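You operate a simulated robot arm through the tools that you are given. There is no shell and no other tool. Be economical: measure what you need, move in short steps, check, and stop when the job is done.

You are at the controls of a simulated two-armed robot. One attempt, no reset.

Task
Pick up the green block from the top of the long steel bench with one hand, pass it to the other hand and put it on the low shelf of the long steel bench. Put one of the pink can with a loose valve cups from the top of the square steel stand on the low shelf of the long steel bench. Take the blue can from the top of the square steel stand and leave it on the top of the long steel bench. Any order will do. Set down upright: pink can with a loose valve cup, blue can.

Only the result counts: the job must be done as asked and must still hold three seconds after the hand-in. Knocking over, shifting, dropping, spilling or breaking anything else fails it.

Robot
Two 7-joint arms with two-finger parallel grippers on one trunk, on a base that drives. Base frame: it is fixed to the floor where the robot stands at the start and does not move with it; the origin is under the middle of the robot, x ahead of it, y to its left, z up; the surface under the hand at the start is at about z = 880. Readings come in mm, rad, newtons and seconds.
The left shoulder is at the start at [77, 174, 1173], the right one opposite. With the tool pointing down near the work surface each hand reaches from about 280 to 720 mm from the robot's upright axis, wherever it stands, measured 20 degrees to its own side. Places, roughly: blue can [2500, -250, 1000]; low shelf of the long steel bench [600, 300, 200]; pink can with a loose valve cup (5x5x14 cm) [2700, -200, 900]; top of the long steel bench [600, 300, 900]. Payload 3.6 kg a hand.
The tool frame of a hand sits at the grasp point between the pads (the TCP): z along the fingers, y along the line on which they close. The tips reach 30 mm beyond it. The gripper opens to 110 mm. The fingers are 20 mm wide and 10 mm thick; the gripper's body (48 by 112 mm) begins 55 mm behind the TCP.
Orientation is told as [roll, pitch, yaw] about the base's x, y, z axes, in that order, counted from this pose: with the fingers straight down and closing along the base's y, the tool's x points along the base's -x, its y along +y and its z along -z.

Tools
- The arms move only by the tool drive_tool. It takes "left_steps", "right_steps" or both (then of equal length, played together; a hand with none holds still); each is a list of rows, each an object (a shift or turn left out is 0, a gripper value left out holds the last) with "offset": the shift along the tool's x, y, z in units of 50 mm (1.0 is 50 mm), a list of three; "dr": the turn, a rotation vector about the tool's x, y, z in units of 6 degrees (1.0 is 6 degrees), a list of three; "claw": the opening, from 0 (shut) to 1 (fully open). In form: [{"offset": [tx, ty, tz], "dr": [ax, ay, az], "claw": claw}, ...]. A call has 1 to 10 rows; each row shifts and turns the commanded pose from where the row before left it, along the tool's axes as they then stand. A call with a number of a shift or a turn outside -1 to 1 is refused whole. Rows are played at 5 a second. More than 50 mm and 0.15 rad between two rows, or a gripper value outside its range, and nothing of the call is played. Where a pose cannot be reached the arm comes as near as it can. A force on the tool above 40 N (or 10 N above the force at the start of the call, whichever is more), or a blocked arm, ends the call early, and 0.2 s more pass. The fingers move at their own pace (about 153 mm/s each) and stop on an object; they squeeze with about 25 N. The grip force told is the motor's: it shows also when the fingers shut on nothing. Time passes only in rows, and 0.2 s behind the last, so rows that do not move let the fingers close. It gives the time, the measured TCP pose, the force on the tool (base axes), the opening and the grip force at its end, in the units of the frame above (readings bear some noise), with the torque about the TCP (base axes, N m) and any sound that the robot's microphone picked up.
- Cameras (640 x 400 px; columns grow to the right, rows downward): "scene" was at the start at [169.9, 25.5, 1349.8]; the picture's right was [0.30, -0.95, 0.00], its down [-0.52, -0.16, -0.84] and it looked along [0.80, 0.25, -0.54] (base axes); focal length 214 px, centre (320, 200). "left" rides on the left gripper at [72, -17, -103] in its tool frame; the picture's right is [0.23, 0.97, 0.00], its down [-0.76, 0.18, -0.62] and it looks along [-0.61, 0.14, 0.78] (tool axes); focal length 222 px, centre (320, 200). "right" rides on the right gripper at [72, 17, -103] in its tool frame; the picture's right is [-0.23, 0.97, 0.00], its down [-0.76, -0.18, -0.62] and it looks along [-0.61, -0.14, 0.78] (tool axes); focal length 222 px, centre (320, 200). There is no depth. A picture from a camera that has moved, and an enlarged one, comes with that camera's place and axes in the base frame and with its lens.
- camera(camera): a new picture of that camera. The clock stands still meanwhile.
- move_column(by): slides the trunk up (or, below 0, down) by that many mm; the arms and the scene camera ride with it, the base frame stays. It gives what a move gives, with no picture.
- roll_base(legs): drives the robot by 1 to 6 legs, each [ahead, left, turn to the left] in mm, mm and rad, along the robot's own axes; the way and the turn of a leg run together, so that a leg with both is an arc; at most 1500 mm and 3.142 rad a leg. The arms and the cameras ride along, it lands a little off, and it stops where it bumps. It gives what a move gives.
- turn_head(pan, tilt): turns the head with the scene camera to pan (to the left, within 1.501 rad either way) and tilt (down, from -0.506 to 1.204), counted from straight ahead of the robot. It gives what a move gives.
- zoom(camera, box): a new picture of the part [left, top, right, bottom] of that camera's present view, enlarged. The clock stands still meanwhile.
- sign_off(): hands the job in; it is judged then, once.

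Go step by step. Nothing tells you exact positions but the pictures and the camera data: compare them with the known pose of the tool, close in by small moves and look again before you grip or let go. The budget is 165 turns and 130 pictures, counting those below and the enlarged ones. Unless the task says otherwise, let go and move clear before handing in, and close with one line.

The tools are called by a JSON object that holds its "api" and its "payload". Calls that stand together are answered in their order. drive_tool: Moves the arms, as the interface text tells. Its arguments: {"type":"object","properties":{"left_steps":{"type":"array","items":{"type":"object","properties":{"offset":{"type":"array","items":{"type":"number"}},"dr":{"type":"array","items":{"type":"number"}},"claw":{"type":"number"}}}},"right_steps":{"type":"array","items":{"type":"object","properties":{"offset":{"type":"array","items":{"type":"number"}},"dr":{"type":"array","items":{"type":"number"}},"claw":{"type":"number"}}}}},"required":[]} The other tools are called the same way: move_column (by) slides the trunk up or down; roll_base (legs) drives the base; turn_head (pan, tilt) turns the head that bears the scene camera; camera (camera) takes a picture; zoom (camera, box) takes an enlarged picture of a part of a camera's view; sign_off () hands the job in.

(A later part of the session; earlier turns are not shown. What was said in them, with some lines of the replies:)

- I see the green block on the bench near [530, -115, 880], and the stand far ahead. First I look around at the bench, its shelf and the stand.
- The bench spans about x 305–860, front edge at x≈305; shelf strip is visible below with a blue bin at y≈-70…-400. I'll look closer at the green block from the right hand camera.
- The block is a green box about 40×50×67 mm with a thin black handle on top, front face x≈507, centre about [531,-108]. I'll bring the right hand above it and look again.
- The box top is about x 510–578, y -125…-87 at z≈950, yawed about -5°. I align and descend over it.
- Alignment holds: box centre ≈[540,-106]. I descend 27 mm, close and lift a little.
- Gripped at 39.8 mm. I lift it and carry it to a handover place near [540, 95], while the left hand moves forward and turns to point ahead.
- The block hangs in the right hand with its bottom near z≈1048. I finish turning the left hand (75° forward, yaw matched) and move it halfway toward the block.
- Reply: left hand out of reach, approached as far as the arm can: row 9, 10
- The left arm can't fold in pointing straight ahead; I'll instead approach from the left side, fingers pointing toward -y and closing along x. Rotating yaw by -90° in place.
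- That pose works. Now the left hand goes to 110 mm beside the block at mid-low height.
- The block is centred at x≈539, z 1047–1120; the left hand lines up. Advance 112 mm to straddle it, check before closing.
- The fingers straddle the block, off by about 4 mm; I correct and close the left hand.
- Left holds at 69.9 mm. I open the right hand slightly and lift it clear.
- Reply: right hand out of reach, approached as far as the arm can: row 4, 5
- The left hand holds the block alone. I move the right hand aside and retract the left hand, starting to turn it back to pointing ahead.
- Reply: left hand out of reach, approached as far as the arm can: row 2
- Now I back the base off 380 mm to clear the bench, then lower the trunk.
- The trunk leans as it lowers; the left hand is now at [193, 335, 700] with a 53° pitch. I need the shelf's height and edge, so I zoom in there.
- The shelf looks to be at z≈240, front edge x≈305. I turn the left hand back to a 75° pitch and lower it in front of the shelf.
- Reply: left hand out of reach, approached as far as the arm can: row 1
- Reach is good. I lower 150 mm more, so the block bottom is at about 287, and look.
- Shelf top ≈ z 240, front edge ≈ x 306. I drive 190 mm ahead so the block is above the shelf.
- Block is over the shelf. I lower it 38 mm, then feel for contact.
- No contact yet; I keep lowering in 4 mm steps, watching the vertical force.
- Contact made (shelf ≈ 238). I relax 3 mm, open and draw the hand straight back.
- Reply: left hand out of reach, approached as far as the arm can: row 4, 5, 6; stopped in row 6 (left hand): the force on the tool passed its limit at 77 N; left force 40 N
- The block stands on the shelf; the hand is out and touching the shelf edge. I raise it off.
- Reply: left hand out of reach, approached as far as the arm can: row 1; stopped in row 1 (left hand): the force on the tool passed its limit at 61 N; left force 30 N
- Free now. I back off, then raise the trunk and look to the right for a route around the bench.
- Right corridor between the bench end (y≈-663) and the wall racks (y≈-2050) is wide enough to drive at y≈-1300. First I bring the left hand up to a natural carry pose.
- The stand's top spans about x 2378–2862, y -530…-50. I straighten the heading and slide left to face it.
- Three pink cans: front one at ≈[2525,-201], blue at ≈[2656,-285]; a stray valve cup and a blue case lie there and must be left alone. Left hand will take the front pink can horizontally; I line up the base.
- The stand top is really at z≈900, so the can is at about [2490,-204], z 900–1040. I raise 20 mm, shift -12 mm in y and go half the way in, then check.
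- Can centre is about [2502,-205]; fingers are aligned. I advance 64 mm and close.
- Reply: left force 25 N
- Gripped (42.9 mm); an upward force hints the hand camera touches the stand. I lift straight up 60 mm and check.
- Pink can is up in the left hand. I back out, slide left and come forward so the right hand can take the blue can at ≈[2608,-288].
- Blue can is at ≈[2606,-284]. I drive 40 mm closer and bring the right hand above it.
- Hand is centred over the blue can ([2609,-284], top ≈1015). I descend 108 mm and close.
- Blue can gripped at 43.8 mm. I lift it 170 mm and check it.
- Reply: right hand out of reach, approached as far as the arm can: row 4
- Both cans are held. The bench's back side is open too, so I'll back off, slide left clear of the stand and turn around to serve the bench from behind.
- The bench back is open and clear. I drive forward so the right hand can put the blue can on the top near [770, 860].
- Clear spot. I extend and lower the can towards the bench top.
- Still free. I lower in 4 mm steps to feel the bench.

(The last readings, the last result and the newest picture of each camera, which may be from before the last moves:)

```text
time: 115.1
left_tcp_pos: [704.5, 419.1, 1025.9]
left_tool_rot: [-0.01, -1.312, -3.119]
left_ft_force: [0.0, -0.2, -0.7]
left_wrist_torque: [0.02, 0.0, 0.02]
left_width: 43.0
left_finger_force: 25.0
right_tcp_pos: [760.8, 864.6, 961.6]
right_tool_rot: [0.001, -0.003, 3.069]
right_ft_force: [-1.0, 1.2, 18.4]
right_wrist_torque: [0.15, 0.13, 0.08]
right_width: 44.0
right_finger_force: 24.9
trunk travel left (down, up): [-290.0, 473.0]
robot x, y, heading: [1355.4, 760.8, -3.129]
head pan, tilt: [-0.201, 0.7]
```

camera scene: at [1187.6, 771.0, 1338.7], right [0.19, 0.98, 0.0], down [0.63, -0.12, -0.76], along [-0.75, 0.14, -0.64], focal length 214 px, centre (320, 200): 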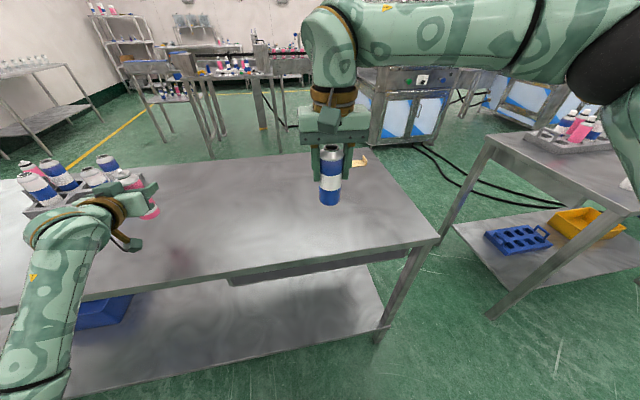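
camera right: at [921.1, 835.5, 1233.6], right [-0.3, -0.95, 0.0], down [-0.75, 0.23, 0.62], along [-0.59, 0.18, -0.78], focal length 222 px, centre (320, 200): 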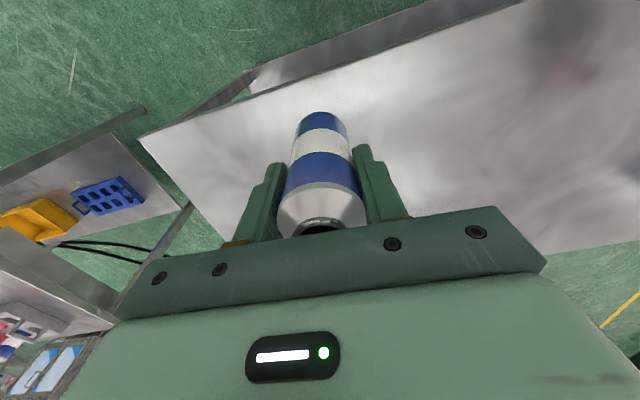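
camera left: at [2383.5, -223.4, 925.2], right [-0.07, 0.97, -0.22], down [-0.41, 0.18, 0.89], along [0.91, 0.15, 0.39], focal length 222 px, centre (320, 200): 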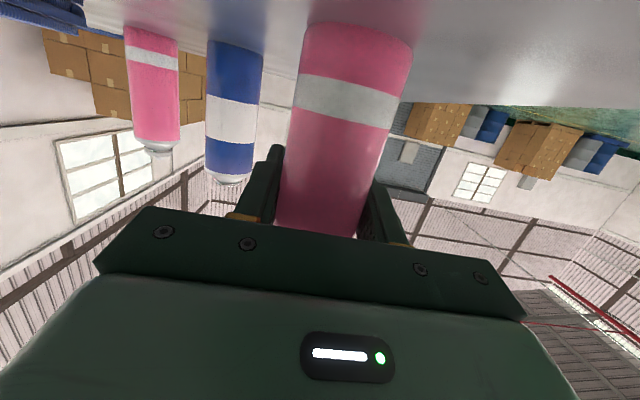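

Contact is firm. I relax 2 mm, open and rise clear.

{"api": "drive_tool", "payload": {"right_steps": [{"offset": [0, 0, -0.05]}, {"claw": 0.5}, {"claw": 0.7}, {}, {"offset": [0, 0, -0.6]}, {"offset": [0, 0, -0.8]}, {"offset": [0.4, 0, -0.8]}, {"offset": [0.8, 0, -0.5]}, {"offset": [0.8, 0, -0.3]}]}}

{"api": "camera", "payload": {"camera": "scene"}}

```text
time: 117.1
left_tcp_pos: [705.0, 418.6, 1024.6]
left_tool_rot: [-0.01, -1.312, -3.119]
left_ft_force: [1.1, -0.2, -0.6]
left_wrist_torque: [0.0, -0.02, -0.01]
left_width: 43.1
left_finger_force: 24.9
right_tcp_pos: [864.6, 857.3, 1112.7]
right_tool_rot: [0.001, 0.0, 3.067]
right_ft_force: [-0.3, -0.2, 0.3]
right_wrist_torque: [0.0, 0.02, 0.01]
right_width: 77.0
right_finger_force: 0.1
trunk travel left (down, up): [-290.0, 473.0]
robot x, y, heading: [1353.1, 757.4, -3.126]
head pan, tilt: [-0.201, 0.7]
```

```text
73 pictures are left
camera scene: at [1188.7, 771.2, 1338.9], right [0.19, 0.98, 0.0], down [0.63, -0.12, -0.77], along [-0.75, 0.14, -0.64], focal length 214 px, centre (320, 200)
```

scene: 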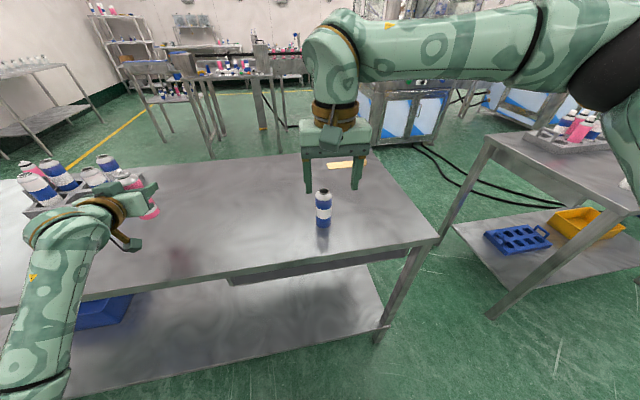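

Blue can stands on the bench top. Now I back off, then lower the left arm first (staying upright), before lowering the trunk in small checked steps.

{"api": "roll_base", "payload": {"legs": [[-330, 0, 0]]}}

{"api": "drive_tool", "payload": {"left_steps": [{"offset": [0.7, 0, 0.187]}, {"offset": [0.7, 0, 0.187]}, {"offset": [0.7, 0, 0.187]}, {"offset": [0.7, 0, 0.187]}, {"offset": [0.7, 0, 0.187]}]}}

```text
time: 119.3
left_tcp_pos: [1039.8, 424.7, 1025.4]
left_tool_rot: [-0.011, -1.313, -3.126]
left_ft_force: [-0.2, 0.3, -0.7]
left_wrist_torque: [-0.03, 0.05, 0.0]
left_width: 43.1
left_finger_force: 24.8
right_tcp_pos: [1200.5, 863.4, 1114.4]
right_tool_rot: [0.0, 0.001, 3.066]
right_ft_force: [0.0, 0.9, 0.1]
right_wrist_torque: [0.0, 0.02, 0.03]
right_width: 77.0
right_finger_force: 0.0
trunk travel left (down, up): [-290.0, 473.0]
robot x, y, heading: [1688.5, 758.7, -3.131]
head pan, tilt: [-0.201, 0.7]
```

```text
time: 120.5
left_tcp_pos: [1037.7, 422.9, 848.5]
left_tool_rot: [-0.01, -1.312, -3.123]
left_ft_force: [0.0, 0.2, -0.8]
left_wrist_torque: [-0.01, -0.02, -0.01]
left_width: 43.0
left_finger_force: 25.3
right_tcp_pos: [1200.5, 861.2, 1113.7]
right_tool_rot: [0.0, 0.002, 3.065]
right_ft_force: [0.1, -0.5, -0.1]
right_wrist_torque: [0.0, 0.0, 0.06]
right_width: 77.1
right_finger_force: 0.0
trunk travel left (down, up): [-290.0, 473.0]
robot x, y, heading: [1690.0, 759.3, -3.131]
head pan, tilt: [-0.201, 0.7]
```

{"api": "move_column", "payload": {"by": -60}}

{"api": "move_column", "payload": {"by": -60}}

```text
time: 121.5
left_tcp_pos: [1039.7, 424.2, 784.8]
left_tool_rot: [-0.009, -1.313, -3.126]
left_ft_force: [-0.5, 0.3, -0.4]
left_wrist_torque: [0.0, -0.05, 0.0]
left_width: 43.2
left_finger_force: 24.7
right_tcp_pos: [1201.2, 861.5, 1054.1]
right_tool_rot: [0.002, 0.0, 3.067]
right_ft_force: [0.4, 0.6, 0.2]
right_wrist_torque: [-0.02, 0.0, 0.03]
right_width: 77.0
right_finger_force: 0.1
trunk travel left (down, up): [-230.0, 533.0]
robot x, y, heading: [1690.3, 760.2, -3.127]
head pan, tilt: [-0.201, 0.7]
```

```text
time: 122.5
left_tcp_pos: [1039.6, 424.8, 725.6]
left_tool_rot: [-0.011, -1.313, -3.125]
left_ft_force: [-0.5, -0.4, 0.3]
left_wrist_torque: [-0.01, 0.01, 0.02]
left_width: 43.0
left_finger_force: 24.8
right_tcp_pos: [1201.5, 861.7, 994.0]
right_tool_rot: [0.002, 0.0, 3.064]
right_ft_force: [0.1, 0.7, -0.2]
right_wrist_torque: [0.01, 0.02, -0.01]
right_width: 76.9
right_finger_force: 0.2
trunk travel left (down, up): [-170.0, 593.0]
robot x, y, heading: [1690.1, 763.5, -3.132]
head pan, tilt: [-0.201, 0.7]
```

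Pose is preserved. I continue down, and retract and raise the right hand so it stays clear of the bench edge.

{"api": "move_column", "payload": {"by": -80}}

{"api": "move_column", "payload": {"by": -80}}

{"api": "drive_tool", "payload": {"right_steps": [{"offset": [0, 0, -0.9]}, {"offset": [0, 0, -0.9]}, {"offset": [0, 0, -0.9]}, {"offset": [0.7, 0, 0]}, {"offset": [0.7, 0, 0]}], "left_steps": [{"offset": [0.8, 0, 0.214]}, {"offset": [0.8, 0, 0.214]}, {"offset": [0.8, 0, 0.214]}, {}, {}]}}

{"api": "camera", "payload": {"camera": "left"}}

{"api": "turn_head", "payload": {"pan": 0.4, "tilt": 0.8}}

{"api": "camera", "payload": {"camera": "scene"}}

```text
time: 123.7
left_tcp_pos: [1038.6, 425.9, 646.0]
left_tool_rot: [-0.007, -1.313, -3.126]
left_ft_force: [1.1, -0.2, -0.8]
left_wrist_torque: [-0.01, 0.04, 0.02]
left_width: 43.2
left_finger_force: 24.7
right_tcp_pos: [1199.7, 863.3, 914.3]
right_tool_rot: [0.0, 0.0, 3.067]
right_ft_force: [0.7, 0.2, -0.1]
right_wrist_torque: [0.03, 0.0, 0.0]
right_width: 76.9
right_finger_force: 0.0
trunk travel left (down, up): [-90.0, 673.0]
robot x, y, heading: [1689.4, 760.3, -3.139]
head pan, tilt: [-0.201, 0.7]
```

```text
time: 124.8
left_tcp_pos: [1039.0, 424.3, 565.0]
left_tool_rot: [-0.01, -1.313, -3.124]
left_ft_force: [1.1, -0.2, 0.1]
left_wrist_torque: [-0.03, -0.01, -0.01]
left_width: 43.0
left_finger_force: 25.8
right_tcp_pos: [1199.9, 863.1, 833.5]
right_tool_rot: [0.001, 0.0, 3.065]
right_ft_force: [-0.2, -0.3, -0.2]
right_wrist_torque: [-0.01, 0.04, 0.01]
right_width: 77.2
right_finger_force: 0.0
trunk travel left (down, up): [-10.0, 753.0]
robot x, y, heading: [1687.2, 758.3, -3.134]
head pan, tilt: [-0.201, 0.7]
```

```text
time: 126.0
left_tcp_pos: [1039.3, 425.4, 441.3]
left_tool_rot: [-0.011, -1.312, -3.123]
left_ft_force: [0.0, -0.7, -0.2]
left_wrist_torque: [0.03, -0.02, 0.0]
left_width: 43.4
left_finger_force: 25.0
right_tcp_pos: [1269.3, 859.1, 965.1]
right_tool_rot: [0.001, 0.001, 3.063]
right_ft_force: [-14.1, 8.3, 4.0]
right_wrist_torque: [-0.88, -1.71, 0.41]
right_width: 77.1
right_finger_force: 0.1
trunk travel left (down, up): [-10.0, 753.0]
robot x, y, heading: [1691.5, 760.5, -3.131]
head pan, tilt: [-0.201, 0.7]
```

```text
72 pictures are left
camera left: at [1158.4, 443.4, 398.6], right [0.07, -0.97, -0.22], down [0.41, -0.18, 0.9], along [-0.91, -0.15, 0.39], focal length 222 px, centre (320, 200)
```

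left: 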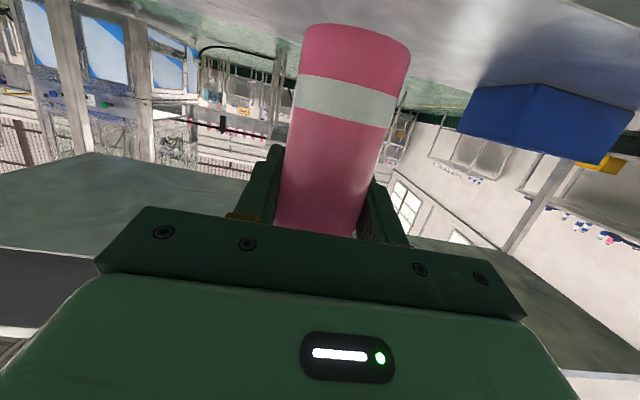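

```text
time: 127.0
left_tcp_pos: [1038.9, 424.6, 441.9]
left_tool_rot: [-0.007, -1.311, -3.125]
left_ft_force: [0.7, -0.3, -1.1]
left_wrist_torque: [0.0, 0.03, 0.0]
left_width: 43.2
left_finger_force: 25.7
right_tcp_pos: [1270.9, 857.7, 965.8]
right_tool_rot: [-0.002, 0.0, 3.07]
right_ft_force: [-0.3, -0.4, -0.3]
right_wrist_torque: [-0.01, 0.02, 0.02]
right_width: 77.1
right_finger_force: 0.0
trunk travel left (down, up): [-10.0, 753.0]
robot x, y, heading: [1688.0, 762.3, -3.134]
head pan, tilt: [0.4, 0.799]
```

```text
71 pictures are left
camera scene: at [1373.5, 725.8, 1033.8], right [-0.39, 0.92, 0.0], down [0.66, 0.28, -0.7], along [-0.64, -0.27, -0.72], focal length 214 px, centre (320, 200)
```

scene: 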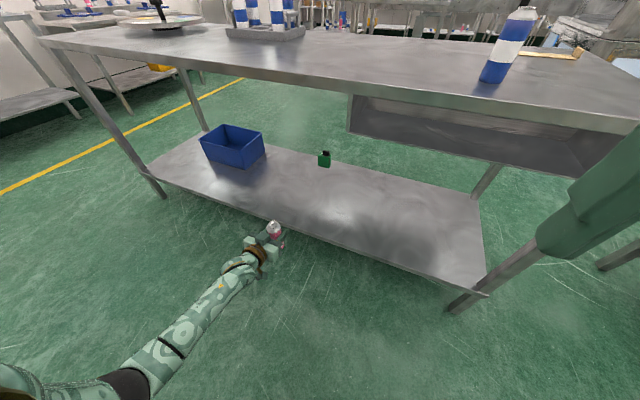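

All upright. I lower the left hand to z≈345 and look for the shelf's back edge.

{"api": "drive_tool", "payload": {"left_steps": [{"offset": [0.62, 0, 0.166]}, {"offset": [0.62, 0, 0.166]}, {"offset": [0.62, 0, 0.166]}]}}

{"api": "zoom", "payload": {"camera": "scene", "box": [200, 140, 400, 290]}}

{"api": "camera", "payload": {"camera": "left"}}

```text
time: 127.8
left_tcp_pos: [1038.0, 427.3, 342.4]
left_tool_rot: [-0.007, -1.313, -3.127]
left_ft_force: [0.8, 0.1, -0.9]
left_wrist_torque: [-0.01, 0.0, 0.01]
left_width: 43.2
left_finger_force: 24.8
right_tcp_pos: [1268.7, 857.7, 964.8]
right_tool_rot: [0.0, 0.002, 3.064]
right_ft_force: [0.3, -0.7, 0.1]
right_wrist_torque: [0.0, -0.02, -0.01]
right_width: 77.1
right_finger_force: 0.1
trunk travel left (down, up): [-10.0, 753.0]
robot x, y, heading: [1686.3, 765.1, -3.136]
head pan, tilt: [0.4, 0.799]
```

```text
2.67 times, centred on (300, 215) of scene
camera zoom: at [1373.4, 725.5, 1033.8], right [-0.4, 0.92, 0.0], down [0.66, 0.28, -0.7], along [-0.64, -0.28, -0.72], focal length 572 px, centre (373, 160)
```

zoom: 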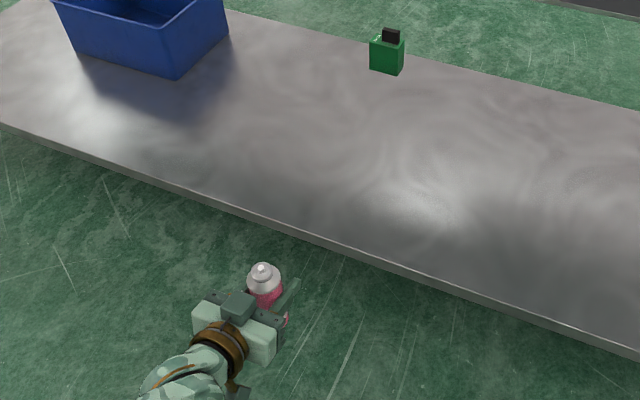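

```text
69 pictures are left
camera left: at [1157.6, 445.3, 299.3], right [0.07, -0.97, -0.22], down [0.41, -0.18, 0.9], along [-0.91, -0.15, 0.39], focal length 222 px, centre (320, 200)
```

left: 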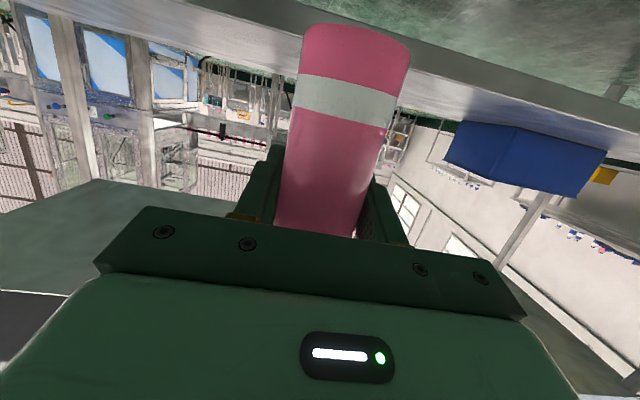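

Shelf back edge ≈ x 880. I drive 238 mm forward to bring the can about 80 mm in over the shelf.

{"api": "roll_base", "payload": {"legs": [[238, 0, 0]]}}

{"api": "zoom", "payload": {"camera": "scene", "box": [160, 180, 360, 330]}}

```text
time: 129.6
left_tcp_pos: [795.4, 428.5, 343.4]
left_tool_rot: [-0.009, -1.312, -3.128]
left_ft_force: [1.3, 0.2, -0.7]
left_wrist_torque: [-0.01, -0.01, -0.03]
left_width: 43.3
left_finger_force: 24.9
right_tcp_pos: [1027.3, 857.5, 965.3]
right_tool_rot: [0.001, 0.002, 3.061]
right_ft_force: [0.7, 0.2, 0.5]
right_wrist_torque: [0.03, 0.01, 0.03]
right_width: 76.9
right_finger_force: 0.1
trunk travel left (down, up): [-10.0, 753.0]
robot x, y, heading: [1446.3, 758.0, -3.137]
head pan, tilt: [0.4, 0.799]
```

```text
2.67 times, centred on (260, 255) of scene
camera zoom: at [1130.8, 725.3, 1033.7], right [-0.39, 0.92, 0.0], down [0.66, 0.28, -0.7], along [-0.64, -0.27, -0.72], focal length 572 px, centre (480, 53)
```

zoom: 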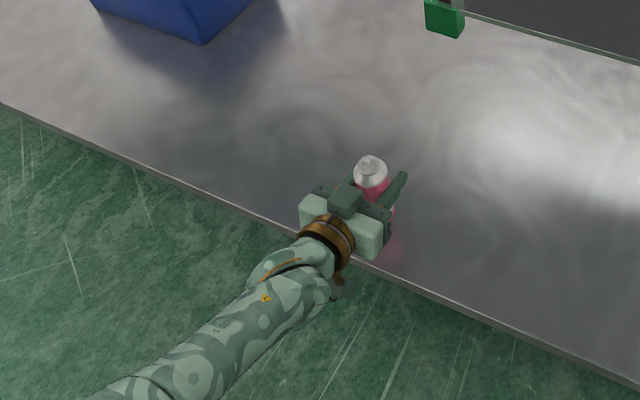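

Over the shelf. I lower 30 mm, then feel for contact in small steps.

{"api": "drive_tool", "payload": {"left_steps": [{"offset": [0.29, 0, 0.078]}, {"offset": [0.29, 0, 0.078]}, {}]}}

{"api": "drive_tool", "payload": {"left_steps": [{"offset": [0.077, 0, 0.021]}, {}]}}

{"api": "drive_tool", "payload": {"left_steps": [{"offset": [0.06, 0, 0.016]}, {}]}}

```text
time: 130.4
left_tcp_pos: [794.0, 428.0, 313.2]
left_tool_rot: [-0.01, -1.31, -3.127]
left_ft_force: [0.0, -0.5, -1.3]
left_wrist_torque: [0.02, 0.02, -0.04]
left_width: 43.0
left_finger_force: 24.8
right_tcp_pos: [1026.0, 857.9, 965.1]
right_tool_rot: [-0.002, 0.001, 3.062]
right_ft_force: [0.0, 0.1, 0.5]
right_wrist_torque: [0.0, 0.04, 0.0]
right_width: 77.2
right_finger_force: 0.0
trunk travel left (down, up): [-10.0, 753.0]
robot x, y, heading: [1443.7, 760.4, -3.135]
head pan, tilt: [0.4, 0.799]
```

```text
time: 131.0
left_tcp_pos: [793.2, 428.8, 308.2]
left_tool_rot: [-0.011, -1.312, -3.128]
left_ft_force: [-1.4, -1.0, 4.0]
left_wrist_torque: [-0.07, 0.13, -0.01]
left_width: 43.0
left_finger_force: 25.1
right_tcp_pos: [1029.0, 858.1, 966.5]
right_tool_rot: [0.0, 0.001, 3.061]
right_ft_force: [0.0, -0.5, 0.1]
right_wrist_torque: [0.02, 0.01, -0.01]
right_width: 77.0
right_finger_force: 0.0
trunk travel left (down, up): [-10.0, 753.0]
robot x, y, heading: [1447.4, 757.6, -3.135]
head pan, tilt: [0.4, 0.799]
```

```text
time: 131.6
left_tcp_pos: [793.9, 428.5, 309.0]
left_tool_rot: [-0.007, -1.314, -3.128]
left_ft_force: [-2.5, 0.1, 14.7]
left_wrist_torque: [-0.07, 0.01, 0.0]
left_width: 43.1
left_finger_force: 25.4
right_tcp_pos: [1028.6, 859.0, 966.7]
right_tool_rot: [0.001, 0.0, 3.061]
right_ft_force: [-0.5, 0.2, 0.5]
right_wrist_torque: [0.03, -0.04, -0.03]
right_width: 77.0
right_finger_force: 0.1
trunk travel left (down, up): [-10.0, 753.0]
robot x, y, heading: [1448.1, 760.7, -3.136]
head pan, tilt: [0.4, 0.799]
```

Can is on the shelf. I relax 2 mm, open, and check before backing away with the base.

{"api": "drive_tool", "payload": {"left_steps": [{"offset": [-0.04, 0, -0.01]}, {"claw": 0.55}, {"claw": 0.8}, {}]}}

{"api": "camera", "payload": {"camera": "left"}}

{"api": "zoom", "payload": {"camera": "scene", "box": [220, 210, 340, 300]}}

```text
time: 132.6
left_tcp_pos: [794.5, 428.4, 306.7]
left_tool_rot: [-0.009, -1.311, -3.128]
left_ft_force: [0.2, -0.1, -0.8]
left_wrist_torque: [0.01, 0.01, 0.02]
left_width: 88.2
left_finger_force: 0.0
right_tcp_pos: [1028.5, 858.1, 965.2]
right_tool_rot: [0.001, 0.002, 3.062]
right_ft_force: [-0.5, 0.4, -0.7]
right_wrist_torque: [-0.01, 0.02, -0.03]
right_width: 77.1
right_finger_force: 0.1
trunk travel left (down, up): [-10.0, 753.0]
robot x, y, heading: [1446.7, 757.0, -3.14]
head pan, tilt: [0.4, 0.799]
```

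```text
67 pictures are left
camera left: at [913.8, 446.3, 264.9], right [0.06, -0.97, -0.22], down [0.41, -0.18, 0.9], along [-0.91, -0.15, 0.39], focal length 222 px, centre (320, 200)
```

left: 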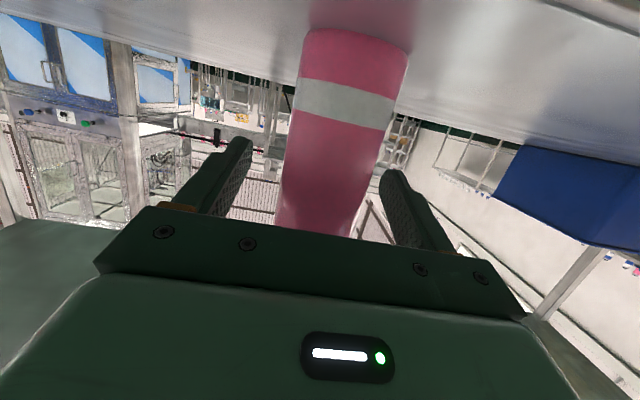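

```text
4.44 times, centred on (280, 255) of scene
camera zoom: at [1131.0, 725.3, 1033.8], right [-0.39, 0.92, 0.0], down [0.66, 0.28, -0.7], along [-0.64, -0.27, -0.72], focal length 953 px, centre (498, -44)
```

zoom: 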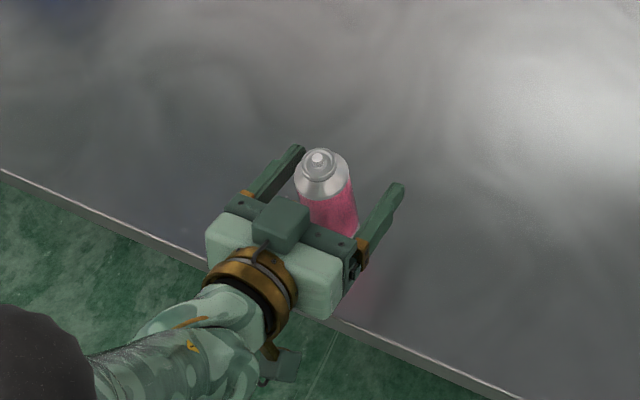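

The can stands free between the fingers with its valve on. I back the base straight out.

{"api": "roll_base", "payload": {"legs": [[-120, 0, 0]]}}

{"api": "roll_base", "payload": {"legs": [[-220, 0, 0]]}}

{"api": "camera", "payload": {"camera": "scene"}}

{"api": "zoom", "payload": {"camera": "scene", "box": [220, 120, 380, 240]}}

```text
time: 133.9
left_tcp_pos: [917.9, 429.3, 308.9]
left_tool_rot: [-0.008, -1.311, -3.129]
left_ft_force: [-0.1, 0.3, 0.3]
left_wrist_torque: [0.01, -0.02, -0.01]
left_width: 88.1
left_finger_force: 0.1
right_tcp_pos: [1151.0, 858.6, 965.2]
right_tool_rot: [-0.001, 0.002, 3.062]
right_ft_force: [-0.5, -0.1, -0.5]
right_wrist_torque: [-0.02, 0.03, 0.01]
right_width: 76.9
right_finger_force: 0.1
trunk travel left (down, up): [-10.0, 753.0]
robot x, y, heading: [1568.4, 760.8, -3.135]
head pan, tilt: [0.4, 0.799]
```

```text
time: 135.6
left_tcp_pos: [1137.1, 430.5, 309.1]
left_tool_rot: [-0.009, -1.313, -3.126]
left_ft_force: [-0.4, -0.6, -0.2]
left_wrist_torque: [0.01, 0.01, 0.04]
left_width: 87.8
left_finger_force: 0.0
right_tcp_pos: [1370.2, 859.8, 965.1]
right_tool_rot: [0.0, 0.0, 3.063]
right_ft_force: [-1.0, 0.2, -0.5]
right_wrist_torque: [0.0, 0.01, 0.0]
right_width: 77.1
right_finger_force: 0.1
trunk travel left (down, up): [-10.0, 753.0]
robot x, y, heading: [1791.2, 761.0, -3.138]
head pan, tilt: [0.4, 0.799]
```

```text
65 pictures are left
camera scene: at [1473.5, 726.5, 1034.0], right [-0.39, 0.92, 0.0], down [0.66, 0.28, -0.7], along [-0.64, -0.27, -0.72], focal length 214 px, centre (320, 200)
```

scene: 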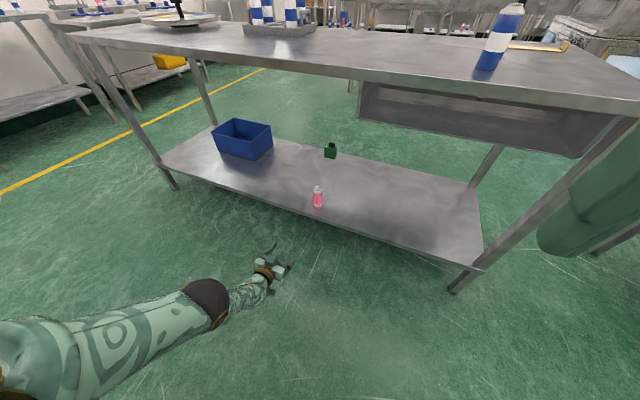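

```text
3.33 times, centred on (300, 180) of scene
camera zoom: at [1473.5, 726.5, 1034.0], right [-0.39, 0.92, 0.0], down [0.66, 0.28, -0.7], along [-0.64, -0.27, -0.72], focal length 715 px, centre (387, 267)
```

zoom: 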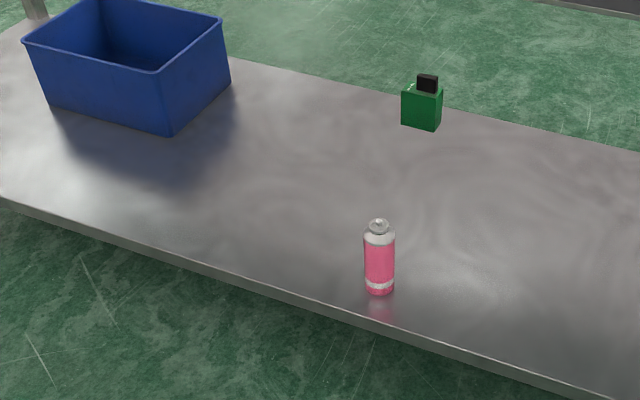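

Pink can (valve on) and green block stand on the low shelf, the blue can stands on the bench top, and both hands are clear, so I hand in.

{"api": "sign_off", "payload": {}}

```text
The job is handed in.
```

The job is handed in. The green block was passed from the right hand to the left and set on the low shelf. The front pink can stands upright on the low shelf with its valve cup on, and the blue can stands upright on the bench top.
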